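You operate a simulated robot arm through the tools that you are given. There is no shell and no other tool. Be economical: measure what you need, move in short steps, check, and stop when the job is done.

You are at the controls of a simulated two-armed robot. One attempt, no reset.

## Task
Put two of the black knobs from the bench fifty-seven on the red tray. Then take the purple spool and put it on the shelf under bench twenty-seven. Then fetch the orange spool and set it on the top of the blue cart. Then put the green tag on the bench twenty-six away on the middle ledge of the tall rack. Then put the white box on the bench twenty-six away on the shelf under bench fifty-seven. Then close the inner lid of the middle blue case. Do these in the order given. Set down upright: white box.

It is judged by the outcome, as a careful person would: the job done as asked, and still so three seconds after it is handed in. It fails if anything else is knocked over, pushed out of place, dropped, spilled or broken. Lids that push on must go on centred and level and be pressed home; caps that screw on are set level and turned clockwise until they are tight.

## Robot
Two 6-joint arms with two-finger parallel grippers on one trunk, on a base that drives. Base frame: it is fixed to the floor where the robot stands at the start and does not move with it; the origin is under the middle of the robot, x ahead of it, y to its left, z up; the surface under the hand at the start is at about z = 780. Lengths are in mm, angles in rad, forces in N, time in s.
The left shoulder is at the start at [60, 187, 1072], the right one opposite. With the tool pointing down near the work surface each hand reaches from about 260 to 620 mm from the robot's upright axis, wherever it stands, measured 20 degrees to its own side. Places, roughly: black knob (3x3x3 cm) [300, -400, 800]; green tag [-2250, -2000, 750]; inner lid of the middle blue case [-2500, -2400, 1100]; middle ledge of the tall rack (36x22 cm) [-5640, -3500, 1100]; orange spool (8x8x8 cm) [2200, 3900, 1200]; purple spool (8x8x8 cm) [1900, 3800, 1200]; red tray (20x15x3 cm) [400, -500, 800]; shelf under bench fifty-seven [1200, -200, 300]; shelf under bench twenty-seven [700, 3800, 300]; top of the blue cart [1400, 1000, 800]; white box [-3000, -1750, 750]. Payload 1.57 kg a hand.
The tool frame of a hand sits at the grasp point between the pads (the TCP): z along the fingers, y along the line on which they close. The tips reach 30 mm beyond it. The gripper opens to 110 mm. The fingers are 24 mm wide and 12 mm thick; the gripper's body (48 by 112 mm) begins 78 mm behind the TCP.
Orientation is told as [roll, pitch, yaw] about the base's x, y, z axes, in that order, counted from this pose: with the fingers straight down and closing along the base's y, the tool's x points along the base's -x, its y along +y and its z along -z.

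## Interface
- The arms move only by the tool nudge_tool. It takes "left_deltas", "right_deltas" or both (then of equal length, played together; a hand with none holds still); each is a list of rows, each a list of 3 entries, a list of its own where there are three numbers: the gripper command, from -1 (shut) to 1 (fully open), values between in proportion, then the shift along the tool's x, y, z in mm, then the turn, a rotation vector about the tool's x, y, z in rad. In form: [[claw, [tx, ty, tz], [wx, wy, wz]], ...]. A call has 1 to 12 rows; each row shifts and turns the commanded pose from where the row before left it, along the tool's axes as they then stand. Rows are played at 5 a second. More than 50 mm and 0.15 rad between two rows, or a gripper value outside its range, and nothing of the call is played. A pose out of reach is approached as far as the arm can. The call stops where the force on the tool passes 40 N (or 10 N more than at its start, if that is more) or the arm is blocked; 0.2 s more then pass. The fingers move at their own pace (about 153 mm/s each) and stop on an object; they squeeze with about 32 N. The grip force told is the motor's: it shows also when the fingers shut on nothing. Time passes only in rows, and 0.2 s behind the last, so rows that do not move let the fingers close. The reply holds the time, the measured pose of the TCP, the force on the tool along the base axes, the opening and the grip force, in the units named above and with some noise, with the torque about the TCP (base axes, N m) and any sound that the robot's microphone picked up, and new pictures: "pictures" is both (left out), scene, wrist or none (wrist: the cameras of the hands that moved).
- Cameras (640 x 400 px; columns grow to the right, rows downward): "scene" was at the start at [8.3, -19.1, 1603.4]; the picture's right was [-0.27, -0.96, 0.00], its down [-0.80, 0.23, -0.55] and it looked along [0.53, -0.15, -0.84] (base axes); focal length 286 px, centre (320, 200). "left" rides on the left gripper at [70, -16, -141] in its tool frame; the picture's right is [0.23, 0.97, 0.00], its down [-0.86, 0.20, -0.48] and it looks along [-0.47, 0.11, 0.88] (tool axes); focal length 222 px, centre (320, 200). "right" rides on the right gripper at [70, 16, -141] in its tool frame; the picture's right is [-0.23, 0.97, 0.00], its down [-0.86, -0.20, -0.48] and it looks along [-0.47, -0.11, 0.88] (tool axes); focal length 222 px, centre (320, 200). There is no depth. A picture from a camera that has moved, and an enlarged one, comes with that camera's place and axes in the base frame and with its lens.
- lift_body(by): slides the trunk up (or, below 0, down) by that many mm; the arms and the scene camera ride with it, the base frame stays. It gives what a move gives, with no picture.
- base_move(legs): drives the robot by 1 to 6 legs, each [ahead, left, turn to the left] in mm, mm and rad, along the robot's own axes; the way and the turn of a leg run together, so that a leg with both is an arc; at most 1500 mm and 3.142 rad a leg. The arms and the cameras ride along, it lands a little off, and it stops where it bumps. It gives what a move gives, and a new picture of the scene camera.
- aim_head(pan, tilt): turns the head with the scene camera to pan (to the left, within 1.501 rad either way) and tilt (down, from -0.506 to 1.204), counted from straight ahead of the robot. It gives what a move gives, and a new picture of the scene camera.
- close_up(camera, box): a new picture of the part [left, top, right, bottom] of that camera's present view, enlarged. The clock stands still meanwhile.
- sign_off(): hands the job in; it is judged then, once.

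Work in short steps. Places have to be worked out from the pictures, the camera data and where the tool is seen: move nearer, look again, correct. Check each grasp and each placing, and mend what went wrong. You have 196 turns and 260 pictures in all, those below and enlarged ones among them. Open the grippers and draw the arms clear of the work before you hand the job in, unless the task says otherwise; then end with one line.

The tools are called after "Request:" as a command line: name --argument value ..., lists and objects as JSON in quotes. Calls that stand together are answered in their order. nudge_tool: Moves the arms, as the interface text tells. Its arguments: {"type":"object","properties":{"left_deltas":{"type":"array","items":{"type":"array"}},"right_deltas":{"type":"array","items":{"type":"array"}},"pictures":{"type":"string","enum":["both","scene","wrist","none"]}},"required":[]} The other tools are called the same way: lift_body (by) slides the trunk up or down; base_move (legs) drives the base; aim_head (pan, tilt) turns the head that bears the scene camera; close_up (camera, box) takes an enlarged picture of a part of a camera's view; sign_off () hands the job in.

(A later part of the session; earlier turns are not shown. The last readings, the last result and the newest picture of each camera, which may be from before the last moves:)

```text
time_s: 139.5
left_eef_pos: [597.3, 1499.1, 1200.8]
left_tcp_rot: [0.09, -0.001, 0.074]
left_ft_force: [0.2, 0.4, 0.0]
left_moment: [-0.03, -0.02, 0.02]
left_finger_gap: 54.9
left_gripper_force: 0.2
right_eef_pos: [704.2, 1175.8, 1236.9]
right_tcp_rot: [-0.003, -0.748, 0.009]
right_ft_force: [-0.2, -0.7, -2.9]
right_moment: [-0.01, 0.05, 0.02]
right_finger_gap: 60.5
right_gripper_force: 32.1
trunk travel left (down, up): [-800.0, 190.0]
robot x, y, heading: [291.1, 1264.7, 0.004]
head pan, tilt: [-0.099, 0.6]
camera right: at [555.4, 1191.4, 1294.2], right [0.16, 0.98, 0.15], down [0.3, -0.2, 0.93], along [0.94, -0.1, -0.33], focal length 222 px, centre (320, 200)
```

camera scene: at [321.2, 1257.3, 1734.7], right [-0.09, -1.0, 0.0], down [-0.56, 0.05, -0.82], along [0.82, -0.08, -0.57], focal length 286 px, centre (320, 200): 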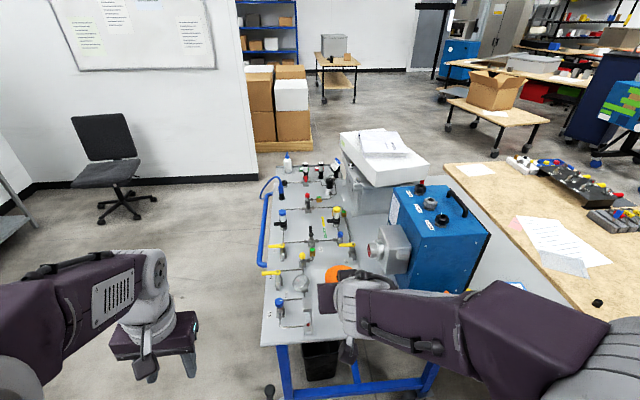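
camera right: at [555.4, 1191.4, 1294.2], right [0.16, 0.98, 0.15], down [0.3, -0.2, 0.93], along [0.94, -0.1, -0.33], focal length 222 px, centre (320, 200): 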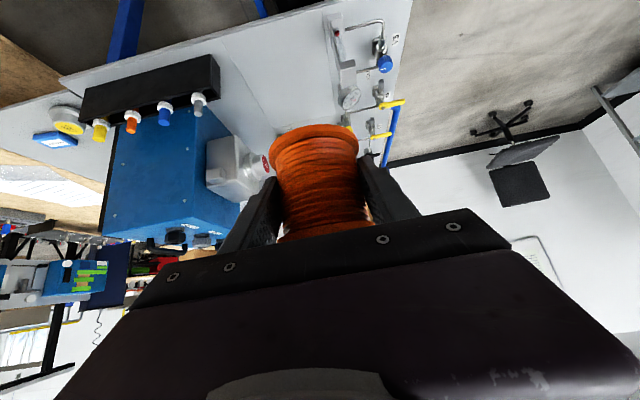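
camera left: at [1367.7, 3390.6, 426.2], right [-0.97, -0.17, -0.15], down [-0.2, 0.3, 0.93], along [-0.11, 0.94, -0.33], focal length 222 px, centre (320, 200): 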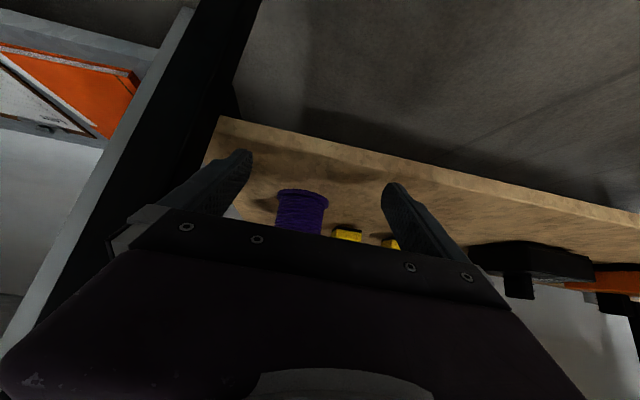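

Valves are along the left edge, the marker rack and blue box on the right; between them near [960,1090] the cart top is free. I'll lower the trunk 200 mm, align and approach.

Request:
lift_body --by -200

Request:
base_move --legs '[[190, -85, 0]]'

Request:
nudge_tool --right_deltas '[[-1, [0, 0, 0], [0, 0, 0]]]' --pictures "wrist"

```text
time_s: 141.7
left_eef_pos: [595.1, 1499.0, 1000.1]
left_tcp_rot: [0.09, -0.001, 0.075]
left_ft_force: [-0.4, -0.1, 0.1]
left_moment: [0.02, 0.0, 0.0]
left_finger_gap: 55.1
left_gripper_force: 0.0
right_eef_pos: [702.6, 1177.3, 1038.6]
right_tcp_rot: [-0.002, -0.747, 0.009]
right_ft_force: [0.4, -0.1, -2.8]
right_moment: [0.02, 0.02, -0.02]
right_finger_gap: 60.4
right_gripper_force: 31.9
trunk travel left (down, up): [-600.0, 390.0]
robot x, y, heading: [293.1, 1264.5, 0.011]
head pan, tilt: [-0.099, 0.6]
```

```text
time_s: 143.3
left_eef_pos: [789.9, 1417.3, 1001.4]
left_tcp_rot: [0.088, -0.002, 0.075]
left_ft_force: [-0.2, -0.3, -0.1]
left_moment: [0.05, 0.01, -0.03]
left_finger_gap: 54.8
left_gripper_force: 0.0
right_eef_pos: [896.4, 1095.5, 1037.2]
right_tcp_rot: [-0.002, -0.749, 0.009]
right_ft_force: [0.0, 0.0, -2.8]
right_moment: [-0.01, 0.04, 0.02]
right_finger_gap: 60.4
right_gripper_force: 32.1
trunk travel left (down, up): [-600.0, 390.0]
robot x, y, heading: [486.9, 1179.2, 0.005]
head pan, tilt: [-0.099, 0.6]
camera scene: at [513.8, 1175.5, 1534.7], right [-0.09, -1.0, 0.0], down [-0.56, 0.05, -0.82], along [0.82, -0.08, -0.57], focal length 286 px, centre (320, 200)
```

scene: 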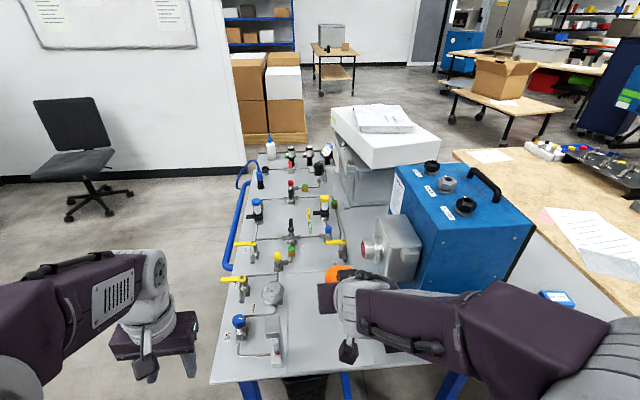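

```text
time_s: 143.7
left_eef_pos: [787.8, 1418.3, 1000.1]
left_tcp_rot: [0.087, 0.0, 0.075]
left_ft_force: [-0.7, -0.6, 0.5]
left_moment: [-0.01, -0.03, 0.02]
left_finger_gap: 54.8
left_gripper_force: 0.0
right_eef_pos: [895.7, 1094.4, 1038.0]
right_tcp_rot: [-0.001, -0.749, 0.009]
right_ft_force: [0.3, 0.6, -3.5]
right_moment: [0.01, 0.04, 0.02]
right_finger_gap: 60.7
right_gripper_force: 31.4
trunk travel left (down, up): [-600.0, 390.0]
robot x, y, heading: [483.0, 1186.4, 0.008]
head pan, tilt: [-0.099, 0.6]
camera right: at [747.1, 1110.6, 1094.4], right [0.16, 0.98, 0.15], down [0.3, -0.2, 0.93], along [0.94, -0.1, -0.33], focal length 222 px, centre (320, 200)
```

right: 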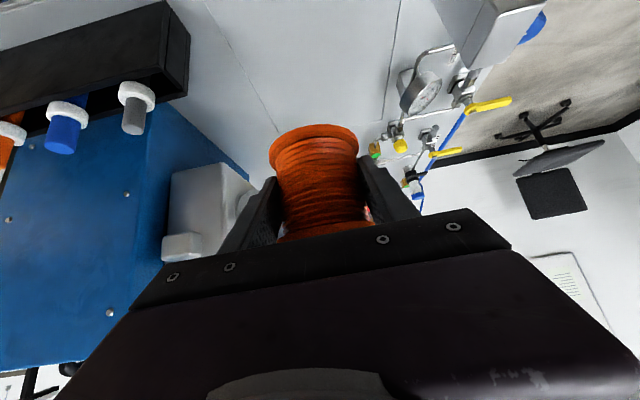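

The free patch lies directly below and slightly ahead of the spool. I'll lower about 160 mm while moving ahead 55.

Request:
nudge_tool --right_deltas '[[-1, [17, 0, 38], [0, 0, 0]], [-1, [17, 0, 38], [0, 0, 0]], [-1, [17, 0, 38], [0, 0, 0]], [-1, [17, 0, 38], [0, 0, 0]], [-1, [0, 0, 0], [0, 0, 0]]]'

```text
time_s: 144.9
left_eef_pos: [787.7, 1418.3, 1000.9]
left_tcp_rot: [0.086, -0.001, 0.073]
left_ft_force: [0.2, -0.2, 0.4]
left_moment: [-0.01, -0.04, 0.04]
left_finger_gap: 54.9
left_gripper_force: 0.0
right_eef_pos: [949.8, 1095.1, 881.3]
right_tcp_rot: [-0.001, -0.749, 0.007]
right_ft_force: [0.1, -0.3, -2.8]
right_moment: [-0.02, 0.03, 0.03]
right_finger_gap: 60.5
right_gripper_force: 32.7
trunk travel left (down, up): [-600.0, 390.0]
robot x, y, heading: [487.1, 1185.5, 0.006]
head pan, tilt: [-0.099, 0.6]
camera scene: at [512.3, 1175.4, 1534.7], right [-0.09, -1.0, 0.0], down [-0.56, 0.05, -0.83], along [0.82, -0.08, -0.56], focal length 286 px, centre (320, 200)
camera right: at [801.1, 1110.4, 936.9], right [0.16, 0.98, 0.15], down [0.3, -0.2, 0.93], along [0.94, -0.1, -0.33], focal length 222 px, centre (320, 200)
```

scene: 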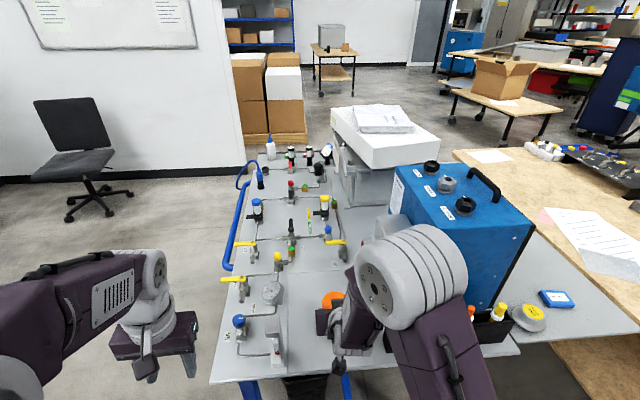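
right: 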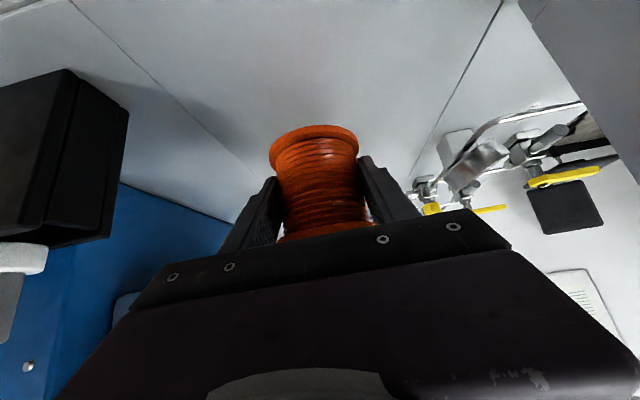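

Clear all round. Lowering gently to contact.

Request:
nudge_tool --right_deltas '[[-1, [7, 0, 7.3], [0, 0, 0]], [-1, [7, 0, 7.3], [0, 0, 0]], [-1, [2, 0, 2.2], [0, 0, 0]], [-1, [2, 0, 2.2], [0, 0, 0]], [-1, [2, 0, 2.2], [0, 0, 0]], [-1, [2, 0, 2.2], [0, 0, 0]]]' --pictures "wrist"

```text
time_s: 146.3
left_eef_pos: [789.0, 1418.2, 1000.3]
left_tcp_rot: [0.09, -0.001, 0.073]
left_ft_force: [0.1, 0.3, 0.3]
left_moment: [0.02, 0.02, 0.03]
left_finger_gap: 55.0
left_gripper_force: 0.1
right_eef_pos: [959.5, 1103.1, 859.9]
right_tcp_rot: [-0.012, -0.745, 0.013]
right_ft_force: [0.0, -0.3, -2.9]
right_moment: [-0.03, -0.01, -0.01]
right_finger_gap: 60.3
right_gripper_force: 31.9
right hand out of reach, approached as far as the arm can: row 2, 4, 5
trunk travel left (down, up): [-600.0, 390.0]
robot x, y, heading: [486.6, 1184.0, 0.005]
head pan, tilt: [-0.099, 0.6]
camera right: at [811.7, 1120.0, 918.5], right [0.16, 0.98, 0.15], down [0.31, -0.19, 0.93], along [0.94, -0.11, -0.33], focal length 222 px, centre (320, 200)
```

right: 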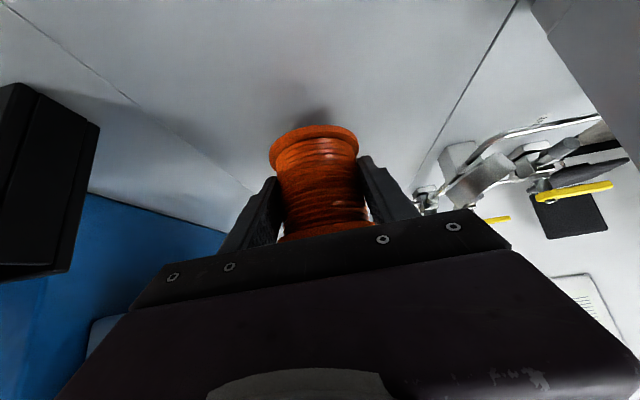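

The arm is at a joint limit; I'll use the trunk to lower the rest in small steps.

Request:
lift_body --by -8

Request:
lift_body --by -6

```text
time_s: 146.9
left_eef_pos: [788.4, 1418.4, 990.9]
left_tcp_rot: [0.089, -0.003, 0.074]
left_ft_force: [0.2, 0.0, 0.2]
left_moment: [0.0, -0.02, 0.0]
left_finger_gap: 54.8
left_gripper_force: 0.0
right_eef_pos: [960.3, 1103.8, 853.0]
right_tcp_rot: [-0.014, -0.744, 0.014]
right_ft_force: [0.8, 0.4, -3.4]
right_moment: [0.02, 0.0, -0.02]
right_finger_gap: 60.4
right_gripper_force: 32.1
trunk travel left (down, up): [-592.0, 398.0]
robot x, y, heading: [485.4, 1185.4, 0.007]
head pan, tilt: [-0.099, 0.6]
```

```text
time_s: 147.4
left_eef_pos: [790.3, 1418.0, 986.7]
left_tcp_rot: [0.087, -0.001, 0.074]
left_ft_force: [0.4, -0.7, -0.2]
left_moment: [-0.01, 0.01, -0.01]
left_finger_gap: 55.0
left_gripper_force: 0.0
right_eef_pos: [958.8, 1103.0, 845.9]
right_tcp_rot: [-0.011, -0.746, 0.014]
right_ft_force: [0.1, -0.7, -2.6]
right_moment: [0.01, 0.03, -0.02]
right_finger_gap: 60.7
right_gripper_force: 31.9
trunk travel left (down, up): [-586.0, 404.0]
robot x, y, heading: [484.2, 1181.9, 0.011]
head pan, tilt: [-0.099, 0.6]
```

Request:
lift_body --by -6

Request:
lift_body --by -6

Request:
nudge_tool --right_deltas '[[-1, [0, 0, 0], [0, 0, 0]]]' --pictures "wrist"

```text
time_s: 148.0
left_eef_pos: [788.8, 1418.2, 980.4]
left_tcp_rot: [0.088, -0.003, 0.072]
left_ft_force: [-0.3, 0.6, 1.2]
left_moment: [-0.01, 0.01, -0.02]
left_finger_gap: 54.9
left_gripper_force: 0.0
right_eef_pos: [959.5, 1102.8, 840.8]
right_tcp_rot: [-0.013, -0.745, 0.012]
right_ft_force: [-0.2, 0.9, -3.5]
right_moment: [-0.03, 0.03, 0.0]
right_finger_gap: 60.6
right_gripper_force: 32.1
trunk travel left (down, up): [-580.0, 410.0]
robot x, y, heading: [482.8, 1181.4, 0.005]
head pan, tilt: [-0.099, 0.6]
```

```text
time_s: 148.5
left_eef_pos: [787.2, 1418.4, 975.3]
left_tcp_rot: [0.09, -0.003, 0.073]
left_ft_force: [0.9, 0.5, -0.2]
left_moment: [0.03, -0.03, -0.01]
left_finger_gap: 54.9
left_gripper_force: 0.1
right_eef_pos: [959.5, 1103.4, 838.1]
right_tcp_rot: [-0.01, -0.756, 0.01]
right_ft_force: [1.6, -3.7, 28.4]
right_moment: [0.84, -0.41, -0.1]
right_finger_gap: 60.8
right_gripper_force: 32.2
trunk travel left (down, up): [-574.0, 416.0]
robot x, y, heading: [481.2, 1183.1, 0.004]
head pan, tilt: [-0.099, 0.6]
```

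```text
time_s: 148.9
left_eef_pos: [785.7, 1419.1, 976.2]
left_tcp_rot: [0.09, -0.003, 0.072]
left_ft_force: [-0.4, -1.0, -0.1]
left_moment: [-0.03, 0.03, 0.0]
left_finger_gap: 54.9
left_gripper_force: 0.0
right_eef_pos: [960.3, 1102.6, 838.8]
right_tcp_rot: [-0.007, -0.757, 0.01]
right_ft_force: [5.1, -3.7, 35.6]
right_moment: [1.17, -0.37, -0.19]
right_finger_gap: 60.4
right_gripper_force: 32.2
trunk travel left (down, up): [-574.0, 416.0]
robot x, y, heading: [483.8, 1186.4, 0.005]
head pan, tilt: [-0.099, 0.6]
camera right: at [810.9, 1120.0, 894.7], right [0.16, 0.98, 0.15], down [0.29, -0.19, 0.94], along [0.94, -0.11, -0.32], focal length 222 px, centre (320, 200)
```

right: 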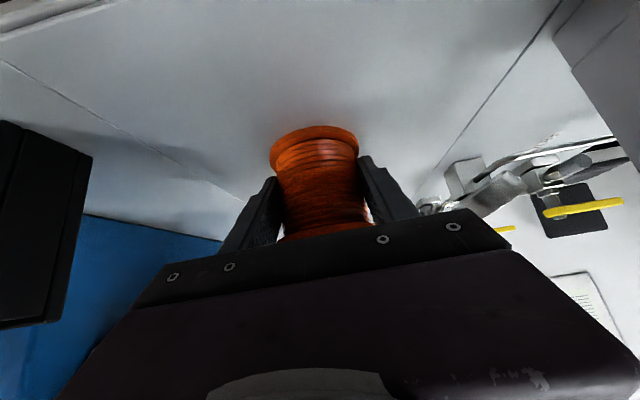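

Contact at 839. I'll relieve 3 mm and open fully in stages.

Request:
lift_body --by 3

Request:
nudge_tool --right_deltas '[[-1, [0, 0, 0], [0, 0, 0]], [0.3, [0, 0, 0], [0, 0, 0]], [0.7, [0, 0, 0], [0, 0, 0]], [1, [0, 0, 0], [0, 0, 0]], [1, [0, 0, 0], [0, 0, 0]]]' --pictures "wrist"

```text
time_s: 149.4
left_eef_pos: [788.3, 1417.3, 976.4]
left_tcp_rot: [0.09, -0.002, 0.075]
left_ft_force: [0.9, 0.6, -0.1]
left_moment: [-0.03, -0.02, -0.03]
left_finger_gap: 54.9
left_gripper_force: 0.1
right_eef_pos: [959.8, 1103.4, 839.5]
right_tcp_rot: [-0.013, -0.751, 0.013]
right_ft_force: [8.8, -1.7, 21.9]
right_moment: [0.57, -0.98, -0.24]
right_finger_gap: 60.4
right_gripper_force: 32.2
trunk travel left (down, up): [-577.0, 413.0]
robot x, y, heading: [484.5, 1182.9, 0.006]
head pan, tilt: [-0.099, 0.6]
```

```text
time_s: 150.6
left_eef_pos: [785.5, 1417.4, 977.8]
left_tcp_rot: [0.09, -0.002, 0.073]
left_ft_force: [-1.3, -0.1, 1.0]
left_moment: [-0.01, 0.02, 0.0]
left_finger_gap: 55.0
left_gripper_force: 0.0
right_eef_pos: [957.6, 1103.3, 840.5]
right_tcp_rot: [-0.01, -0.747, 0.013]
right_ft_force: [-2.3, -7.1, 22.7]
right_moment: [1.02, -0.18, 0.02]
right_finger_gap: 103.8
right_gripper_force: 0.1
trunk travel left (down, up): [-577.0, 413.0]
robot x, y, heading: [484.1, 1179.9, 0.003]
head pan, tilt: [-0.099, 0.6]
camera right: at [809.1, 1119.2, 896.4], right [0.16, 0.98, 0.15], down [0.3, -0.19, 0.93], along [0.94, -0.11, -0.33], focal length 222 px, centre (320, 200)
```

right: 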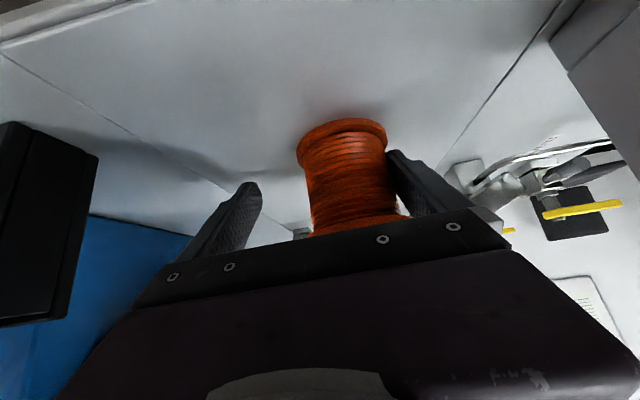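

The spool leans on the left-hand finger; I'll shift the hand that way (+y) and ease up, as before.

Request:
nudge_tool --right_deltas '[[1, [0, 4, 0], [0, 0, 0]], [1, [-1, 5, -1], [0, 0, 0]], [1, [0, 3, 0], [0, 0, 0]]]' --pictures "wrist"

```text
time_s: 151.4
left_eef_pos: [787.2, 1418.4, 977.6]
left_tcp_rot: [0.089, -0.001, 0.076]
left_ft_force: [-0.3, -0.3, 0.2]
left_moment: [0.01, -0.02, -0.01]
left_finger_gap: 54.9
left_gripper_force: 0.0
right_eef_pos: [956.5, 1115.2, 838.6]
right_tcp_rot: [-0.011, -0.741, 0.015]
right_ft_force: [0.2, 0.1, 0.2]
right_moment: [-0.06, 0.02, -0.01]
right_finger_gap: 107.6
right_gripper_force: 0.1
trunk travel left (down, up): [-577.0, 413.0]
robot x, y, heading: [482.1, 1181.9, 0.008]
head pan, tilt: [-0.099, 0.6]
camera right: at [809.4, 1131.3, 896.9], right [0.16, 0.98, 0.14], down [0.31, -0.19, 0.93], along [0.94, -0.1, -0.33], focal length 222 px, centre (320, 200)
```

right: 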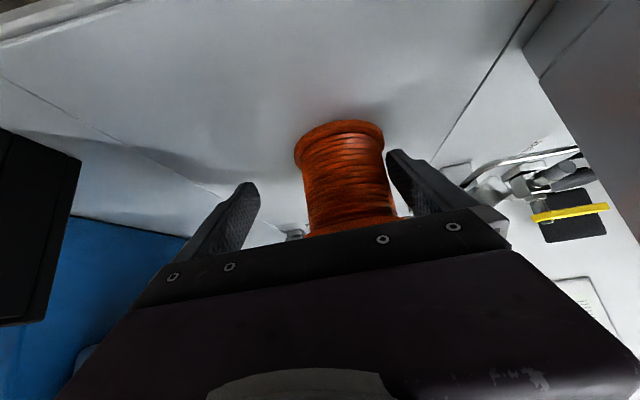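

Forces are nil. I'll shift 6 mm more and back out horizontally.

Request:
nudge_tool --right_deltas '[[1, [0, 6, 0], [0, 0, 0]], [1, [14, 0, -14], [0, 0, 0]], [1, [22, 0, -22], [0, 0, 0]], [1, [22, 0, -22], [0, 0, 0]], [1, [22, 0, -24], [0, 0, 0]]]'

```text
time_s: 152.6
left_eef_pos: [789.0, 1419.3, 976.7]
left_tcp_rot: [0.086, -0.002, 0.075]
left_ft_force: [-0.5, -0.2, -0.2]
left_moment: [-0.02, -0.03, -0.01]
left_finger_gap: 55.2
left_gripper_force: 0.1
right_eef_pos: [870.6, 1146.5, 861.7]
right_tcp_rot: [-0.018, -0.74, 0.017]
right_ft_force: [-0.3, 0.0, -0.5]
right_moment: [0.02, 0.0, 0.0]
right_finger_gap: 110.0
right_gripper_force: 0.1
right hand out of reach, approached as far as the arm can: row 3, 4, 5
trunk travel left (down, up): [-577.0, 413.0]
robot x, y, heading: [483.0, 1183.2, 0.006]
head pan, tilt: [-0.099, 0.6]
camera scene: at [513.4, 1176.8, 1511.7], right [-0.09, -1.0, 0.0], down [-0.56, 0.05, -0.83], along [0.82, -0.08, -0.56], focal length 286 px, centre (320, 200)
camera right: at [722.9, 1162.9, 918.9], right [0.16, 0.98, 0.14], down [0.31, -0.19, 0.93], along [0.94, -0.11, -0.33], focal length 222 px, centre (320, 200)
```

scene: 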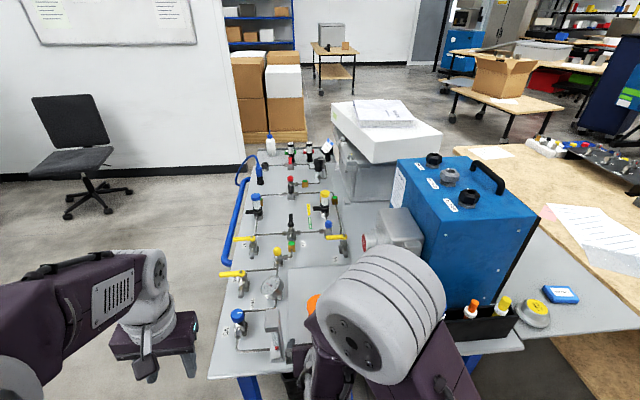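
right: 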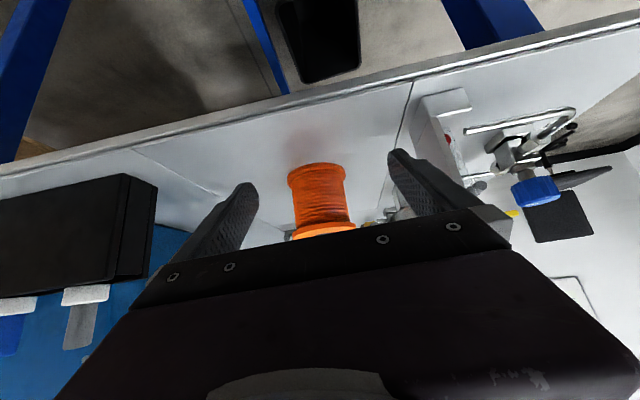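

Orange stands upright on the cart. I'll raise the trunk clear, then back away.

Request:
lift_body --by 250

Request:
base_move --legs '[[-350, 0, 0]]'

```text
time_s: 155.2
left_eef_pos: [787.6, 1418.4, 1225.7]
left_tcp_rot: [0.09, -0.002, 0.074]
left_ft_force: [0.2, -1.9, -0.2]
left_moment: [0.01, -0.02, 0.0]
left_finger_gap: 55.3
left_gripper_force: 0.0
right_eef_pos: [872.2, 1145.0, 1110.4]
right_tcp_rot: [-0.018, -0.743, 0.015]
right_ft_force: [0.2, -1.1, -0.9]
right_moment: [0.02, 0.01, -0.02]
right_finger_gap: 109.9
right_gripper_force: 0.0
trunk travel left (down, up): [-827.0, 163.0]
robot x, y, heading: [485.0, 1186.4, 0.006]
head pan, tilt: [-0.099, 0.6]
```

```text
time_s: 157.5
left_eef_pos: [440.7, 1414.8, 1226.8]
left_tcp_rot: [0.089, 0.0, 0.076]
left_ft_force: [0.2, -0.1, -0.2]
left_moment: [0.01, 0.0, -0.01]
left_finger_gap: 55.1
left_gripper_force: 0.0
right_eef_pos: [525.5, 1144.2, 1110.6]
right_tcp_rot: [-0.018, -0.741, 0.018]
right_ft_force: [0.7, 1.1, -0.1]
right_moment: [-0.02, -0.02, 0.03]
right_finger_gap: 110.0
right_gripper_force: 0.0
trunk travel left (down, up): [-827.0, 163.0]
robot x, y, heading: [139.8, 1182.4, 0.01]
head pan, tilt: [-0.099, 0.6]
camera scene: at [167.3, 1172.6, 1761.7], right [-0.09, -1.0, 0.0], down [-0.56, 0.05, -0.82], along [0.82, -0.07, -0.57], focal length 286 px, centre (320, 200)
```

scene: 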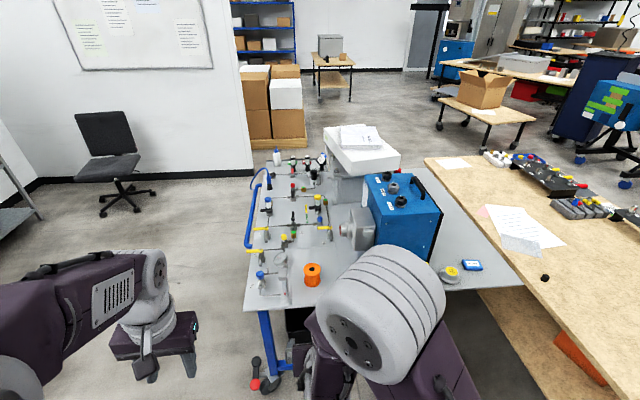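

Good. I'll restore the right hand to tool-down, then return to the starting aisle and turn to face backwards (−x).

Request:
nudge_tool --right_deltas '[[0, [0, -30, -10], [0, 0.125, 0]], [0, [0, -30, -10], [0, 0.125, 0]], [0, [0, -30, -10], [0, 0.125, 0]], [0, [0, -30, -10], [0, 0.125, 0]], [0, [0, -30, -10], [0, 0.125, 0]], [0, [0, -30, -10], [0, 0.12, 0]], [0, [25, 0, -20], [0, 0, 0]], [0, [25, 0, -20], [0, 0, 0]], [0, [25, 0, -10], [0, 0, 0]]]' --pictures "none"

Request:
base_move --legs '[[-480, -600, 0], [0, -650, 0], [0, 0, -1.571]]'

```text
time_s: 159.5
left_eef_pos: [439.2, 1415.5, 1226.6]
left_tcp_rot: [0.087, -0.002, 0.077]
left_ft_force: [0.0, -0.2, 0.1]
left_moment: [0.0, -0.05, 0.0]
left_finger_gap: 55.1
left_gripper_force: 0.1
right_eef_pos: [424.4, 985.6, 1202.9]
right_tcp_rot: [-0.061, -0.081, -0.009]
right_ft_force: [-0.3, 0.2, -0.4]
right_moment: [0.01, 0.01, -0.02]
right_finger_gap: 55.0
right_gripper_force: 0.0
right hand out of reach, approached as far as the arm can: row 1, 3, 4
trunk travel left (down, up): [-827.0, 163.0]
robot x, y, heading: [133.2, 1181.4, 0.011]
head pan, tilt: [-0.099, 0.6]
```

```text
time_s: 170.7
left_eef_pos: [-69.5, -377.8, 1226.9]
left_tcp_rot: [0.089, -0.002, -1.469]
left_ft_force: [-0.1, 0.3, 0.3]
left_moment: [-0.06, -0.01, 0.01]
left_finger_gap: 54.9
left_gripper_force: 0.1
right_eef_pos: [-500.4, -374.4, 1204.2]
right_tcp_rot: [-0.061, -0.081, -1.556]
right_ft_force: [-0.3, -0.4, -0.5]
right_moment: [-0.02, 0.0, 0.0]
right_finger_gap: 55.0
right_gripper_force: 0.1
trunk travel left (down, up): [-827.0, 163.0]
robot x, y, heading: [-312.5, -79.8, -1.53]
head pan, tilt: [-0.099, 0.6]
camera scene: at [-320.1, -108.3, 1761.7], right [-1.0, 0.06, 0.0], down [0.04, 0.56, -0.83], along [-0.05, -0.82, -0.56], focal length 286 px, centre (320, 200)
```

scene: 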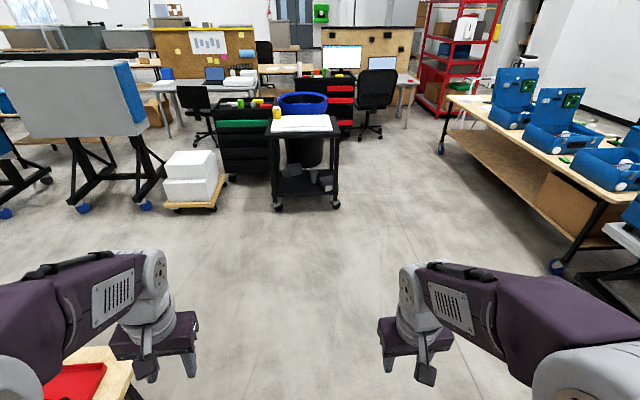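

Facing −y. The blue cases are on a bench to the right; I'll pan the head right for a survey.

Request:
aim_head --pan -0.9 --tilt 0.4

Request:
aim_head --pan -1.45 --tilt 0.3

```text
time_s: 171.8
left_eef_pos: [-69.9, -377.2, 1226.8]
left_tcp_rot: [0.089, -0.003, -1.467]
left_ft_force: [-0.4, -0.9, -0.9]
left_moment: [0.0, -0.02, -0.01]
left_finger_gap: 55.1
left_gripper_force: 0.1
right_eef_pos: [-501.1, -377.0, 1203.2]
right_tcp_rot: [-0.062, -0.083, -1.555]
right_ft_force: [-1.0, 0.9, 0.3]
right_moment: [0.0, 0.0, -0.01]
right_finger_gap: 55.1
right_gripper_force: 0.1
trunk travel left (down, up): [-827.0, 163.0]
robot x, y, heading: [-315.1, -79.6, -1.533]
head pan, tilt: [-0.901, 0.4]
camera scene: at [-384.9, -80.3, 1779.9], right [-0.65, 0.76, 0.0], down [0.3, 0.25, -0.92], along [-0.7, -0.6, -0.39], focal length 286 px, centre (320, 200)
```

scene: 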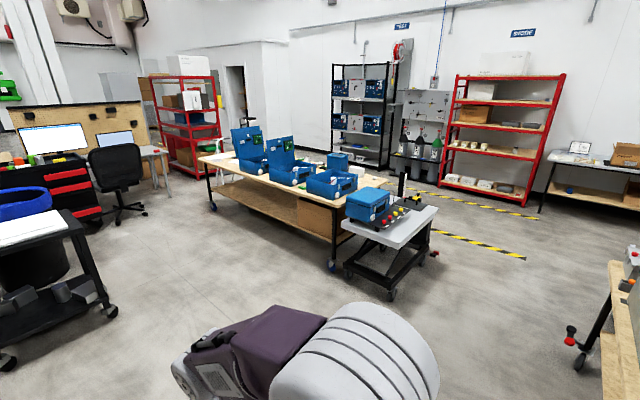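

```text
time_s: 172.8
left_eef_pos: [-70.5, -377.8, 1227.2]
left_tcp_rot: [0.088, -0.002, -1.467]
left_ft_force: [0.9, 0.7, -0.4]
left_moment: [0.0, -0.01, 0.01]
left_finger_gap: 54.9
left_gripper_force: 0.1
right_eef_pos: [-501.2, -375.6, 1203.4]
right_tcp_rot: [-0.062, -0.083, -1.556]
right_ft_force: [-0.3, 0.0, -0.3]
right_moment: [-0.03, 0.02, -0.05]
right_finger_gap: 55.2
right_gripper_force: 0.1
trunk travel left (down, up): [-827.0, 163.0]
robot x, y, heading: [-311.7, -82.9, -1.533]
head pan, tilt: [-1.45, 0.3]
camera scene: at [-406.7, -34.8, 1789.2], right [-0.16, 0.99, 0.0], down [0.29, 0.05, -0.96], along [-0.94, -0.15, -0.3], focal length 286 px, centre (320, 200)
```

scene: 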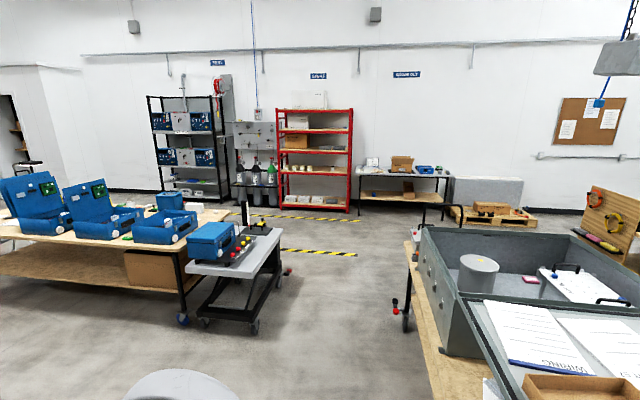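

The cases' bench runs along x≈−2300 (near side) from y≈−1600 to −3900; the tall rack is the black one beyond. I'll go ahead 800 mm, turn to face −x, and drive toward the bench's near side.

Request:
aim_head --pan 0 --tilt 0.6

Request:
base_move --legs '[[850, 0, 0], [0, 0, -1.6], [1250, 0, 0], [0, 1050, 0]]'

```text
time_s: 174.4
left_eef_pos: [-70.2, -378.1, 1227.3]
left_tcp_rot: [0.088, -0.002, -1.468]
left_ft_force: [0.3, 0.2, 0.4]
left_moment: [0.03, 0.02, 0.04]
left_finger_gap: 54.9
left_gripper_force: 0.0
right_eef_pos: [-499.7, -375.2, 1203.5]
right_tcp_rot: [-0.06, -0.08, -1.556]
right_ft_force: [-0.1, -0.2, -0.3]
right_moment: [-0.01, -0.03, 0.01]
right_finger_gap: 55.2
right_gripper_force: 0.1
trunk travel left (down, up): [-827.0, 163.0]
robot x, y, heading: [-316.1, -80.7, -1.53]
head pan, tilt: [0.0, 0.6]
camera scene: at [-311.5, -108.4, 1761.7], right [-1.0, -0.04, 0.0], down [-0.02, 0.56, -0.83], along [0.03, -0.82, -0.56], focal length 286 px, centre (320, 200)
```

scene: 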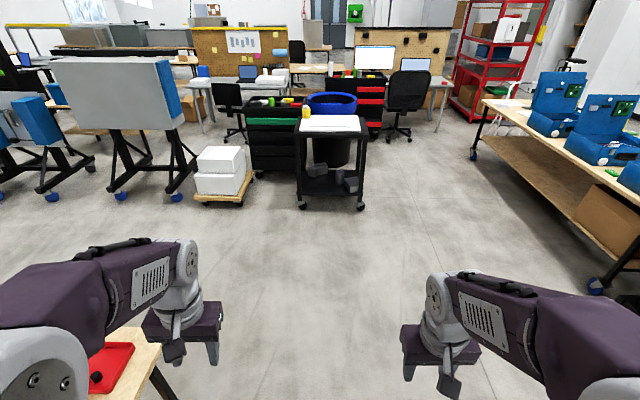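

```text
time_s: 193.7
left_eef_pos: [-1826.6, -2223.2, 1227.7]
left_tcp_rot: [0.089, -0.004, -3.075]
left_ft_force: [0.3, 0.3, 0.0]
left_moment: [-0.03, 0.01, 0.01]
left_finger_gap: 54.8
left_gripper_force: 0.0
right_eef_pos: [-1809.3, -1791.4, 1202.7]
right_tcp_rot: [-0.06, -0.084, 3.125]
right_ft_force: [-0.3, -0.6, 0.4]
right_moment: [0.01, 0.03, 0.02]
right_finger_gap: 55.1
right_gripper_force: 0.1
trunk travel left (down, up): [-827.0, 163.0]
robot x, y, heading: [-1521.2, -1991.2, -3.138]
head pan, tilt: [0.0, 0.6]
camera scene: at [-1548.4, -1989.5, 1761.7], right [0.0, 1.0, 0.0], down [0.56, 0.0, -0.83], along [-0.83, 0.0, -0.56], focal length 286 px, centre (320, 200)
```

scene: 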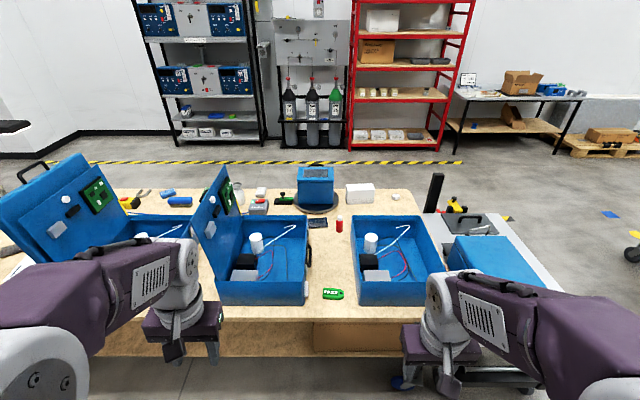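

The green tag is at ≈[−2318,−1935] between the middle and right cases, the white box at ≈[−3056,−1738]. I'll take close-ups.

Request:
close_up --camera "scene" --box '[180, 150, 400, 320]'

Request:
close_up --camera "scene" --box '[120, 0, 280, 150]'

```text
2.35 times, centred on (290, 235) of scene
camera zoom: at [-1548.4, -1989.5, 1761.7], right [0.0, 1.0, 0.0], down [0.56, 0.0, -0.83], along [-0.83, 0.0, -0.56], focal length 673 px, centre (391, 118)
```

zoom: 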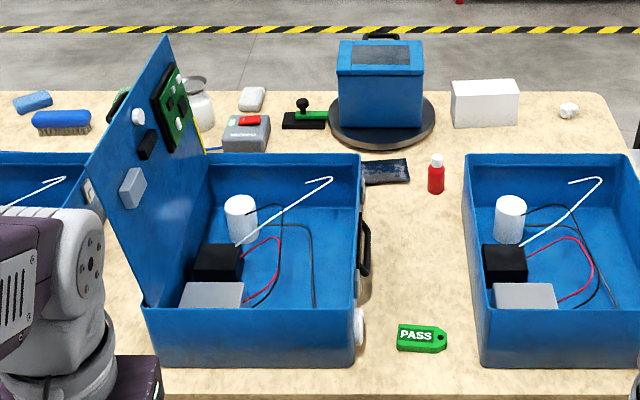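

```text
2.67 times, centred on (200, 75) of scene
camera zoom: at [-1548.4, -1989.5, 1761.7], right [0.0, 1.0, 0.0], down [0.56, 0.0, -0.83], along [-0.83, 0.0, -0.56], focal length 763 px, centre (640, 533)
```

zoom: 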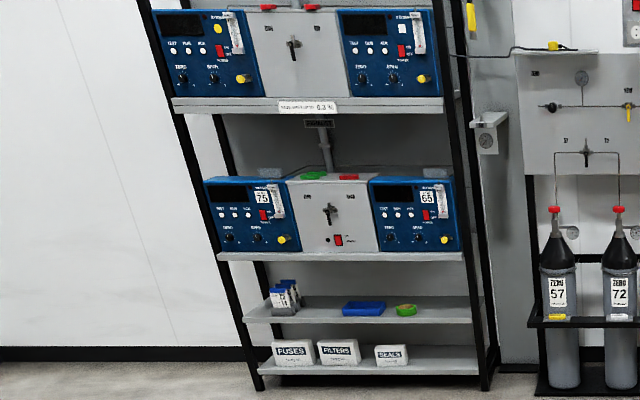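

The tag ("PASS") lies flat, long side along y. The middle rack ledge appears to be the grey unit's top between blue units. I'll straighten both hands, lower the trunk, and pitch the right hand ~0.6 rad forward for a grasp that also suits the ledge.

Request:
lift_body --by -250

Request:
nudge_tool --right_deltas '[[0.8, [0, 20, 0], [-0.06, 0, 0]], [0.8, [-10, 20, 0], [0, -0.13, 0]], [0.8, [-10, 20, 0], [0, -0.13, 0]], [0.8, [-10, 20, 0], [0, -0.13, 0]], [0.8, [-10, 15, 0], [0, -0.13, 0]]]' --left_deltas '[[0, [0, 20, -30], [-0.09, 0, 0.075]], [0, [0, 20, -30], [0, 0, 0]], [0, [0, 10, -30], [0, 0, 0]], [0, [0, 0, -30], [0, 0, 0]], [0, [0, 0, -30], [0, 0, 0]]]' --pictures "none"

```text
time_s: 196.3
left_eef_pos: [-1826.2, -2222.7, 977.4]
left_tcp_rot: [0.088, 0.0, -3.075]
left_ft_force: [-0.2, 0.2, -0.4]
left_moment: [-0.02, -0.01, 0.0]
left_finger_gap: 55.2
left_gripper_force: 0.1
right_eef_pos: [-1809.7, -1793.3, 953.2]
right_tcp_rot: [-0.061, -0.083, 3.125]
right_ft_force: [0.3, 1.4, -0.9]
right_moment: [0.05, -0.03, 0.03]
right_finger_gap: 55.0
right_gripper_force: 0.0
trunk travel left (down, up): [-577.0, 413.0]
robot x, y, heading: [-1521.9, -1991.7, -3.142]
head pan, tilt: [0.0, 0.6]
```

```text
time_s: 197.5
left_eef_pos: [-1825.3, -2249.1, 1132.5]
left_tcp_rot: [0.176, 0.01, 3.134]
left_ft_force: [1.0, 0.8, 0.6]
left_moment: [-0.01, 0.0, 0.0]
left_finger_gap: 54.6
left_gripper_force: 0.1
right_eef_pos: [-1866.9, -1898.5, 978.9]
right_tcp_rot: [-0.003, -0.6, 3.129]
right_ft_force: [-0.2, 0.4, 0.1]
right_moment: [0.0, -0.03, 0.01]
right_finger_gap: 99.2
right_gripper_force: 0.0
right hand out of reach, approached as far as the arm can: row 4, 5
trunk travel left (down, up): [-577.0, 413.0]
robot x, y, heading: [-1522.7, -1991.8, -3.143]
head pan, tilt: [0.0, 0.6]
```

Right hand is set (I over-rolled the left hand; fixing it). Driving 330 mm ahead and 36 mm left to bring the right hand over the tag.

Request:
base_move --legs '[[330, 36, 0]]'

Request:
nudge_tool --left_deltas '[[0, [0, 0, 0], [0.09, 0, 0]], [0, [0, 0, 0], [0.085, 0, 0]]]' --right_deltas '[[0.8, [0, 0, 0], [0, 0, 0]], [0.8, [0, 0, 0], [0, 0, 0]]]' --pictures "wrist"

```text
time_s: 199.7
left_eef_pos: [-2155.1, -2285.8, 1132.3]
left_tcp_rot: [0.175, 0.011, 3.137]
left_ft_force: [0.0, 0.6, 0.0]
left_moment: [0.01, 0.0, 0.03]
left_finger_gap: 55.1
left_gripper_force: 0.0
right_eef_pos: [-2197.8, -1934.4, 977.5]
right_tcp_rot: [-0.003, -0.599, 3.125]
right_ft_force: [0.6, 0.4, 0.0]
right_moment: [-0.03, 0.0, -0.01]
right_finger_gap: 99.0
right_gripper_force: 0.0
trunk travel left (down, up): [-577.0, 413.0]
robot x, y, heading: [-1855.6, -2028.0, -3.145]
head pan, tilt: [0.0, 0.6]
camera scene: at [-1878.9, -2027.0, 1511.7], right [0.0, 1.0, 0.0], down [0.57, 0.0, -0.82], along [-0.82, 0.0, -0.57], focal length 286 px, centre (320, 200)
```

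scene: 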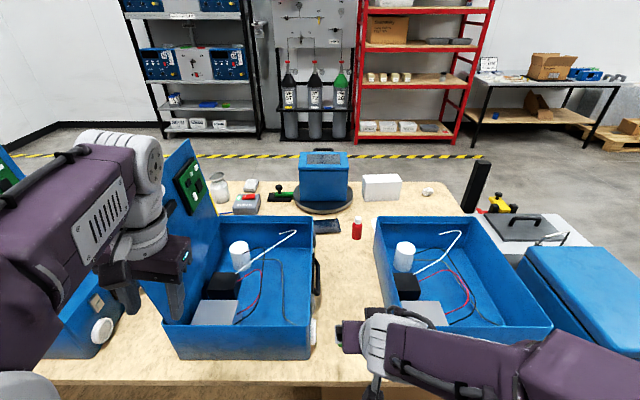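

```text
time_s: 200.3
left_eef_pos: [-2155.9, -2285.6, 1131.3]
left_tcp_rot: [0.001, 0.009, 3.136]
left_ft_force: [-0.2, -0.7, 1.0]
left_moment: [0.02, 0.01, -0.02]
left_finger_gap: 54.8
left_gripper_force: 0.1
right_eef_pos: [-2198.0, -1934.7, 978.4]
right_tcp_rot: [-0.004, -0.6, 3.127]
right_ft_force: [-0.3, 0.4, 0.2]
right_moment: [0.03, -0.04, 0.0]
right_finger_gap: 98.9
right_gripper_force: 0.1
trunk travel left (down, up): [-577.0, 413.0]
robot x, y, heading: [-1852.6, -2027.2, -3.138]
head pan, tilt: [0.0, 0.6]
camera right: at [-2062.2, -1953.1, 1056.6], right [-0.2, -0.97, 0.13], down [-0.43, 0.2, 0.88], along [-0.88, 0.13, -0.46], focal length 222 px, centre (320, 200)
camera left: at [-2088.0, -2270.4, 1273.7], right [0.22, -0.97, 0.0], down [-0.86, -0.19, 0.47], along [-0.46, -0.11, -0.88], focal length 222 px, centre (320, 200)
```

right: 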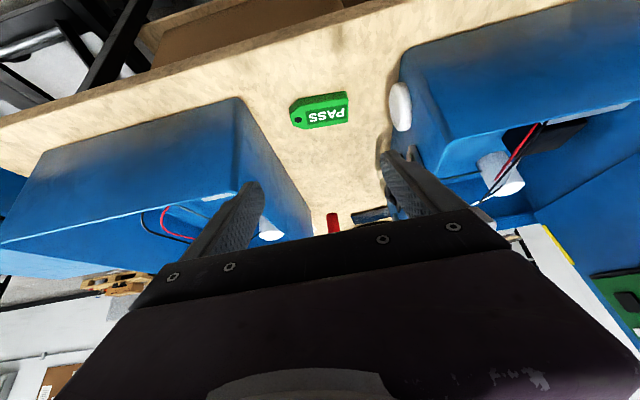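
left: 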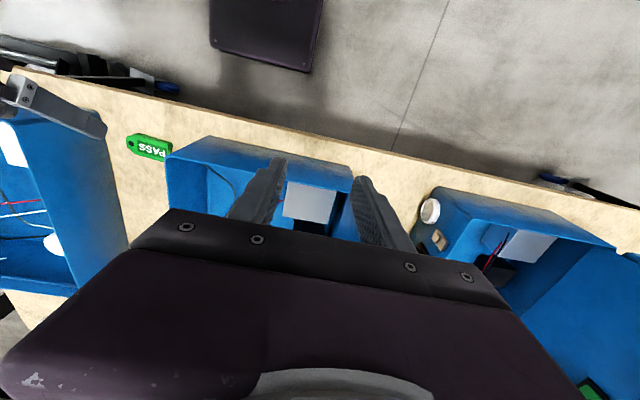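

The tag is ~90 mm long with a slight yaw, so aligned opening matters. I'll take an enlarged wrist view.

Request:
close_up --camera "right" --box '[260, 70, 380, 145]'

```text
5.33 times, centred on (320, 108) of right
camera zoom: at [-2062.2, -1953.1, 1056.6], right [-0.2, -0.97, 0.13], down [-0.43, 0.2, 0.88], along [-0.88, 0.13, -0.46], focal length 1185 px, centre (320, 693)
```

zoom: 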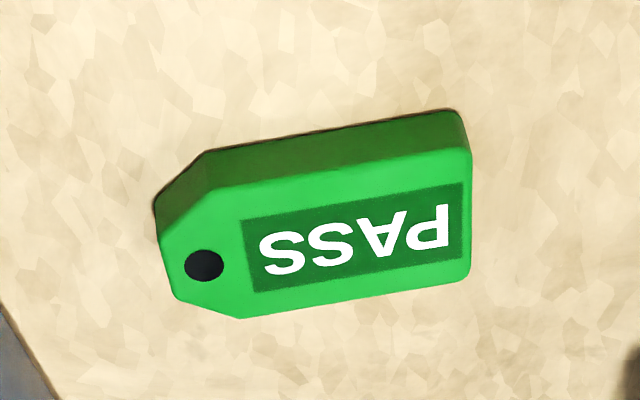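

The tag is about 94×52×18 mm, centre ≈[−2321,−1933], yaw ≈−0.13. I'll lower the trunk 120 mm, yaw the hand to match and move above it.

Request:
lift_body --by -120

Request:
nudge_tool --right_deltas '[[1, [0, 0, 0], [0.072, 0, 0.106]], [1, [-24, 4, 17], [0, 0, 0]], [1, [-24, 4, 17], [0, 0, 0]], [1, [-24, 4, 17], [0, 0, 0]], [1, [0, 0, 0], [0, 0, 0]]]' --pictures "wrist"

```text
time_s: 201.8
left_eef_pos: [-2156.2, -2285.7, 1010.9]
left_tcp_rot: [0.004, 0.009, 3.137]
left_ft_force: [0.2, 0.9, -0.1]
left_moment: [-0.01, -0.03, -0.03]
left_finger_gap: 54.8
left_gripper_force: 0.1
right_eef_pos: [-2197.3, -1934.4, 858.2]
right_tcp_rot: [-0.003, -0.6, 3.127]
right_ft_force: [-0.1, 0.5, -0.3]
right_moment: [-0.02, 0.0, 0.03]
right_finger_gap: 99.2
right_gripper_force: 0.1
trunk travel left (down, up): [-457.0, 533.0]
robot x, y, heading: [-1847.2, -2023.5, -3.141]
head pan, tilt: [0.0, 0.6]
```

```text
time_s: 203.0
left_eef_pos: [-2154.6, -2286.5, 1011.1]
left_tcp_rot: [0.004, 0.007, 3.137]
left_ft_force: [0.1, 0.1, 0.7]
left_moment: [0.01, -0.03, 0.02]
left_finger_gap: 55.2
left_gripper_force: 0.1
right_eef_pos: [-2287.4, -1932.9, 856.9]
right_tcp_rot: [-0.003, -0.6, 2.998]
right_ft_force: [0.9, -0.4, -0.2]
right_moment: [0.02, 0.01, 0.02]
right_finger_gap: 110.0
right_gripper_force: 0.1
trunk travel left (down, up): [-457.0, 533.0]
robot x, y, heading: [-1849.7, -2023.6, -3.139]
head pan, tilt: [0.0, 0.6]
camera right: at [-2154.5, -1969.7, 934.7], right [-0.33, -0.94, 0.13], down [-0.4, 0.26, 0.88], along [-0.86, 0.24, -0.46], focal length 222 px, centre (320, 200)
```

right: 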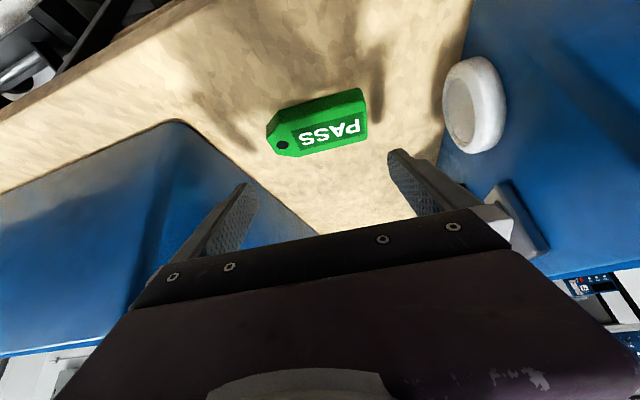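

Aligned. Descending in steps with the fingers fully open, watching for contact.

Request:
nudge_tool --right_deltas '[[1, [5, 1, 27], [0, 0, 0]], [1, [5, 2, 27], [0, 0, 0]], [1, [5, 0, 7], [0, 0, 0]], [1, [3, 0, 5], [0, 0, 0]], [1, [0, 0, 0], [0, 0, 0]]]' --pictures "wrist"

```text
time_s: 203.6
left_eef_pos: [-2153.7, -2286.0, 1011.2]
left_tcp_rot: [0.005, 0.008, 3.136]
left_ft_force: [0.1, 0.6, -0.5]
left_moment: [-0.03, -0.05, 0.01]
left_finger_gap: 55.0
left_gripper_force: 0.1
right_eef_pos: [-2307.0, -1934.0, 810.7]
right_tcp_rot: [-0.001, -0.605, 2.997]
right_ft_force: [25.0, -0.6, 26.1]
right_moment: [-0.32, -0.8, 0.4]
right_finger_gap: 109.9
right_gripper_force: 0.1
trunk travel left (down, up): [-457.0, 533.0]
robot x, y, heading: [-1855.4, -2027.5, -3.14]
head pan, tilt: [0.0, 0.6]
stopped in row 3 (right hand): the force on the tool passed its limit at 67 N (the readings are from after the stop); the commanded pose is now the measured one
camera right: at [-2174.5, -1969.8, 888.8], right [-0.33, -0.94, 0.13], down [-0.4, 0.26, 0.88], along [-0.86, 0.24, -0.46], focal length 222 px, centre (320, 200)
```

right: 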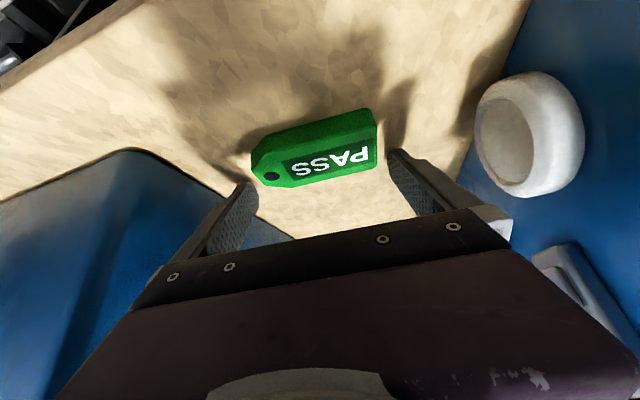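

The bench surface is actually at ~780, so the tag centre is nearer: ≈[−2294,−1935]. I'll ease up, back 24 mm, and recheck.

Request:
nudge_tool --right_deltas '[[1, [0, 0, -8], [0, 0, 0]], [1, [16, -3, -10], [0, 0, 0]], [1, [0, 0, 0], [0, 0, 0]]]' --pictures "wrist"

```text
time_s: 204.4
left_eef_pos: [-2155.7, -2285.9, 1010.9]
left_tcp_rot: [0.005, 0.009, 3.137]
left_ft_force: [-0.2, 0.9, 0.5]
left_moment: [0.01, -0.04, -0.03]
left_finger_gap: 55.3
left_gripper_force: 0.1
right_eef_pos: [-2285.2, -1933.4, 814.2]
right_tcp_rot: [0.002, -0.604, 2.995]
right_ft_force: [0.5, 0.4, 0.5]
right_moment: [0.0, 0.01, -0.02]
right_finger_gap: 110.1
right_gripper_force: 0.1
trunk travel left (down, up): [-457.0, 533.0]
robot x, y, heading: [-1851.5, -2025.0, -3.134]
head pan, tilt: [0.0, 0.6]
camera right: at [-2152.1, -1969.9, 892.8], right [-0.33, -0.94, 0.13], down [-0.4, 0.26, 0.88], along [-0.86, 0.24, -0.46], focal length 222 px, centre (320, 200)
```

right: 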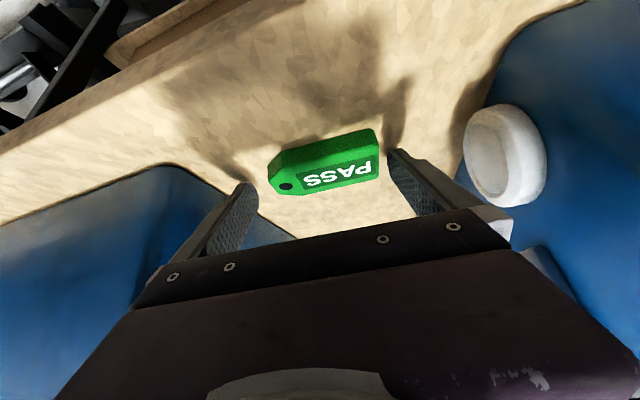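

Nearly there; shifting back another 9 mm and 4 mm sideways, then closing.

Request:
nudge_tool --right_deltas '[[1, [8, 3, -4], [0, 0, 0]], [1, [0, 0, 0], [0, 0, 0]], [0.6, [0, 0, 0], [0, 0, 0]], [0, [0, 0, 0], [0, 0, 0]], [-1, [0, 0, 0], [0, 0, 0]], [-1, [0, 0, 0], [0, 0, 0]]]' --pictures "wrist"

```text
time_s: 205.8
left_eef_pos: [-2155.6, -2285.9, 1011.0]
left_tcp_rot: [0.004, 0.009, 3.137]
left_ft_force: [-0.8, -0.7, 0.4]
left_moment: [-0.01, 0.02, 0.01]
left_finger_gap: 54.8
left_gripper_force: 0.1
right_eef_pos: [-2277.4, -1937.7, 814.5]
right_tcp_rot: [0.0, -0.603, 2.997]
right_ft_force: [0.4, 0.3, 0.9]
right_moment: [0.08, 0.02, -0.04]
right_finger_gap: 85.2
right_gripper_force: 31.9
trunk travel left (down, up): [-457.0, 533.0]
robot x, y, heading: [-1854.1, -2028.9, -3.138]
head pan, tilt: [0.0, 0.6]
camera right: at [-2143.8, -1974.2, 891.9], right [-0.33, -0.94, 0.13], down [-0.4, 0.26, 0.88], along [-0.86, 0.24, -0.46], focal length 222 px, centre (320, 200)
```

right: 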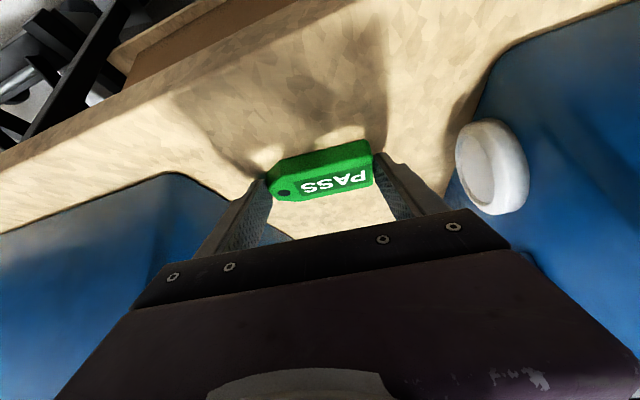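

Gripped at 85 mm gap. Lifting straight up a little to check the hold.

Request:
nudge_tool --right_deltas '[[-1, [-5.6, 0, -8.2], [0, 0, 0]], [-1, [-11, 0, -17], [0, 0, 0]], [-1, [-17, 0, -25], [0, 0, 0]], [-1, [-17, 0, -25], [0, 0, 0]]]' --pictures "wrist"

```text
time_s: 206.8
left_eef_pos: [-2153.4, -2286.6, 1011.0]
left_tcp_rot: [0.003, 0.008, 3.136]
left_ft_force: [-0.2, 0.6, 0.7]
left_moment: [0.0, -0.03, 0.03]
left_finger_gap: 54.6
left_gripper_force: 0.1
right_eef_pos: [-2274.8, -1939.0, 904.9]
right_tcp_rot: [0.001, -0.603, 2.997]
right_ft_force: [0.3, -0.6, 0.0]
right_moment: [0.03, 0.04, -0.02]
right_finger_gap: 84.9
right_gripper_force: 32.0
trunk travel left (down, up): [-457.0, 533.0]
robot x, y, heading: [-1849.4, -2025.5, -3.136]
head pan, tilt: [0.0, 0.6]
camera right: at [-2143.0, -1974.3, 983.0], right [-0.33, -0.94, 0.13], down [-0.4, 0.26, 0.88], along [-0.86, 0.24, -0.46], focal length 222 px, centre (320, 200)
```

right: 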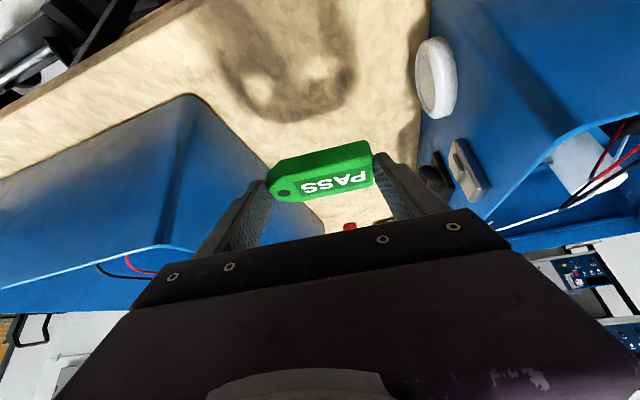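

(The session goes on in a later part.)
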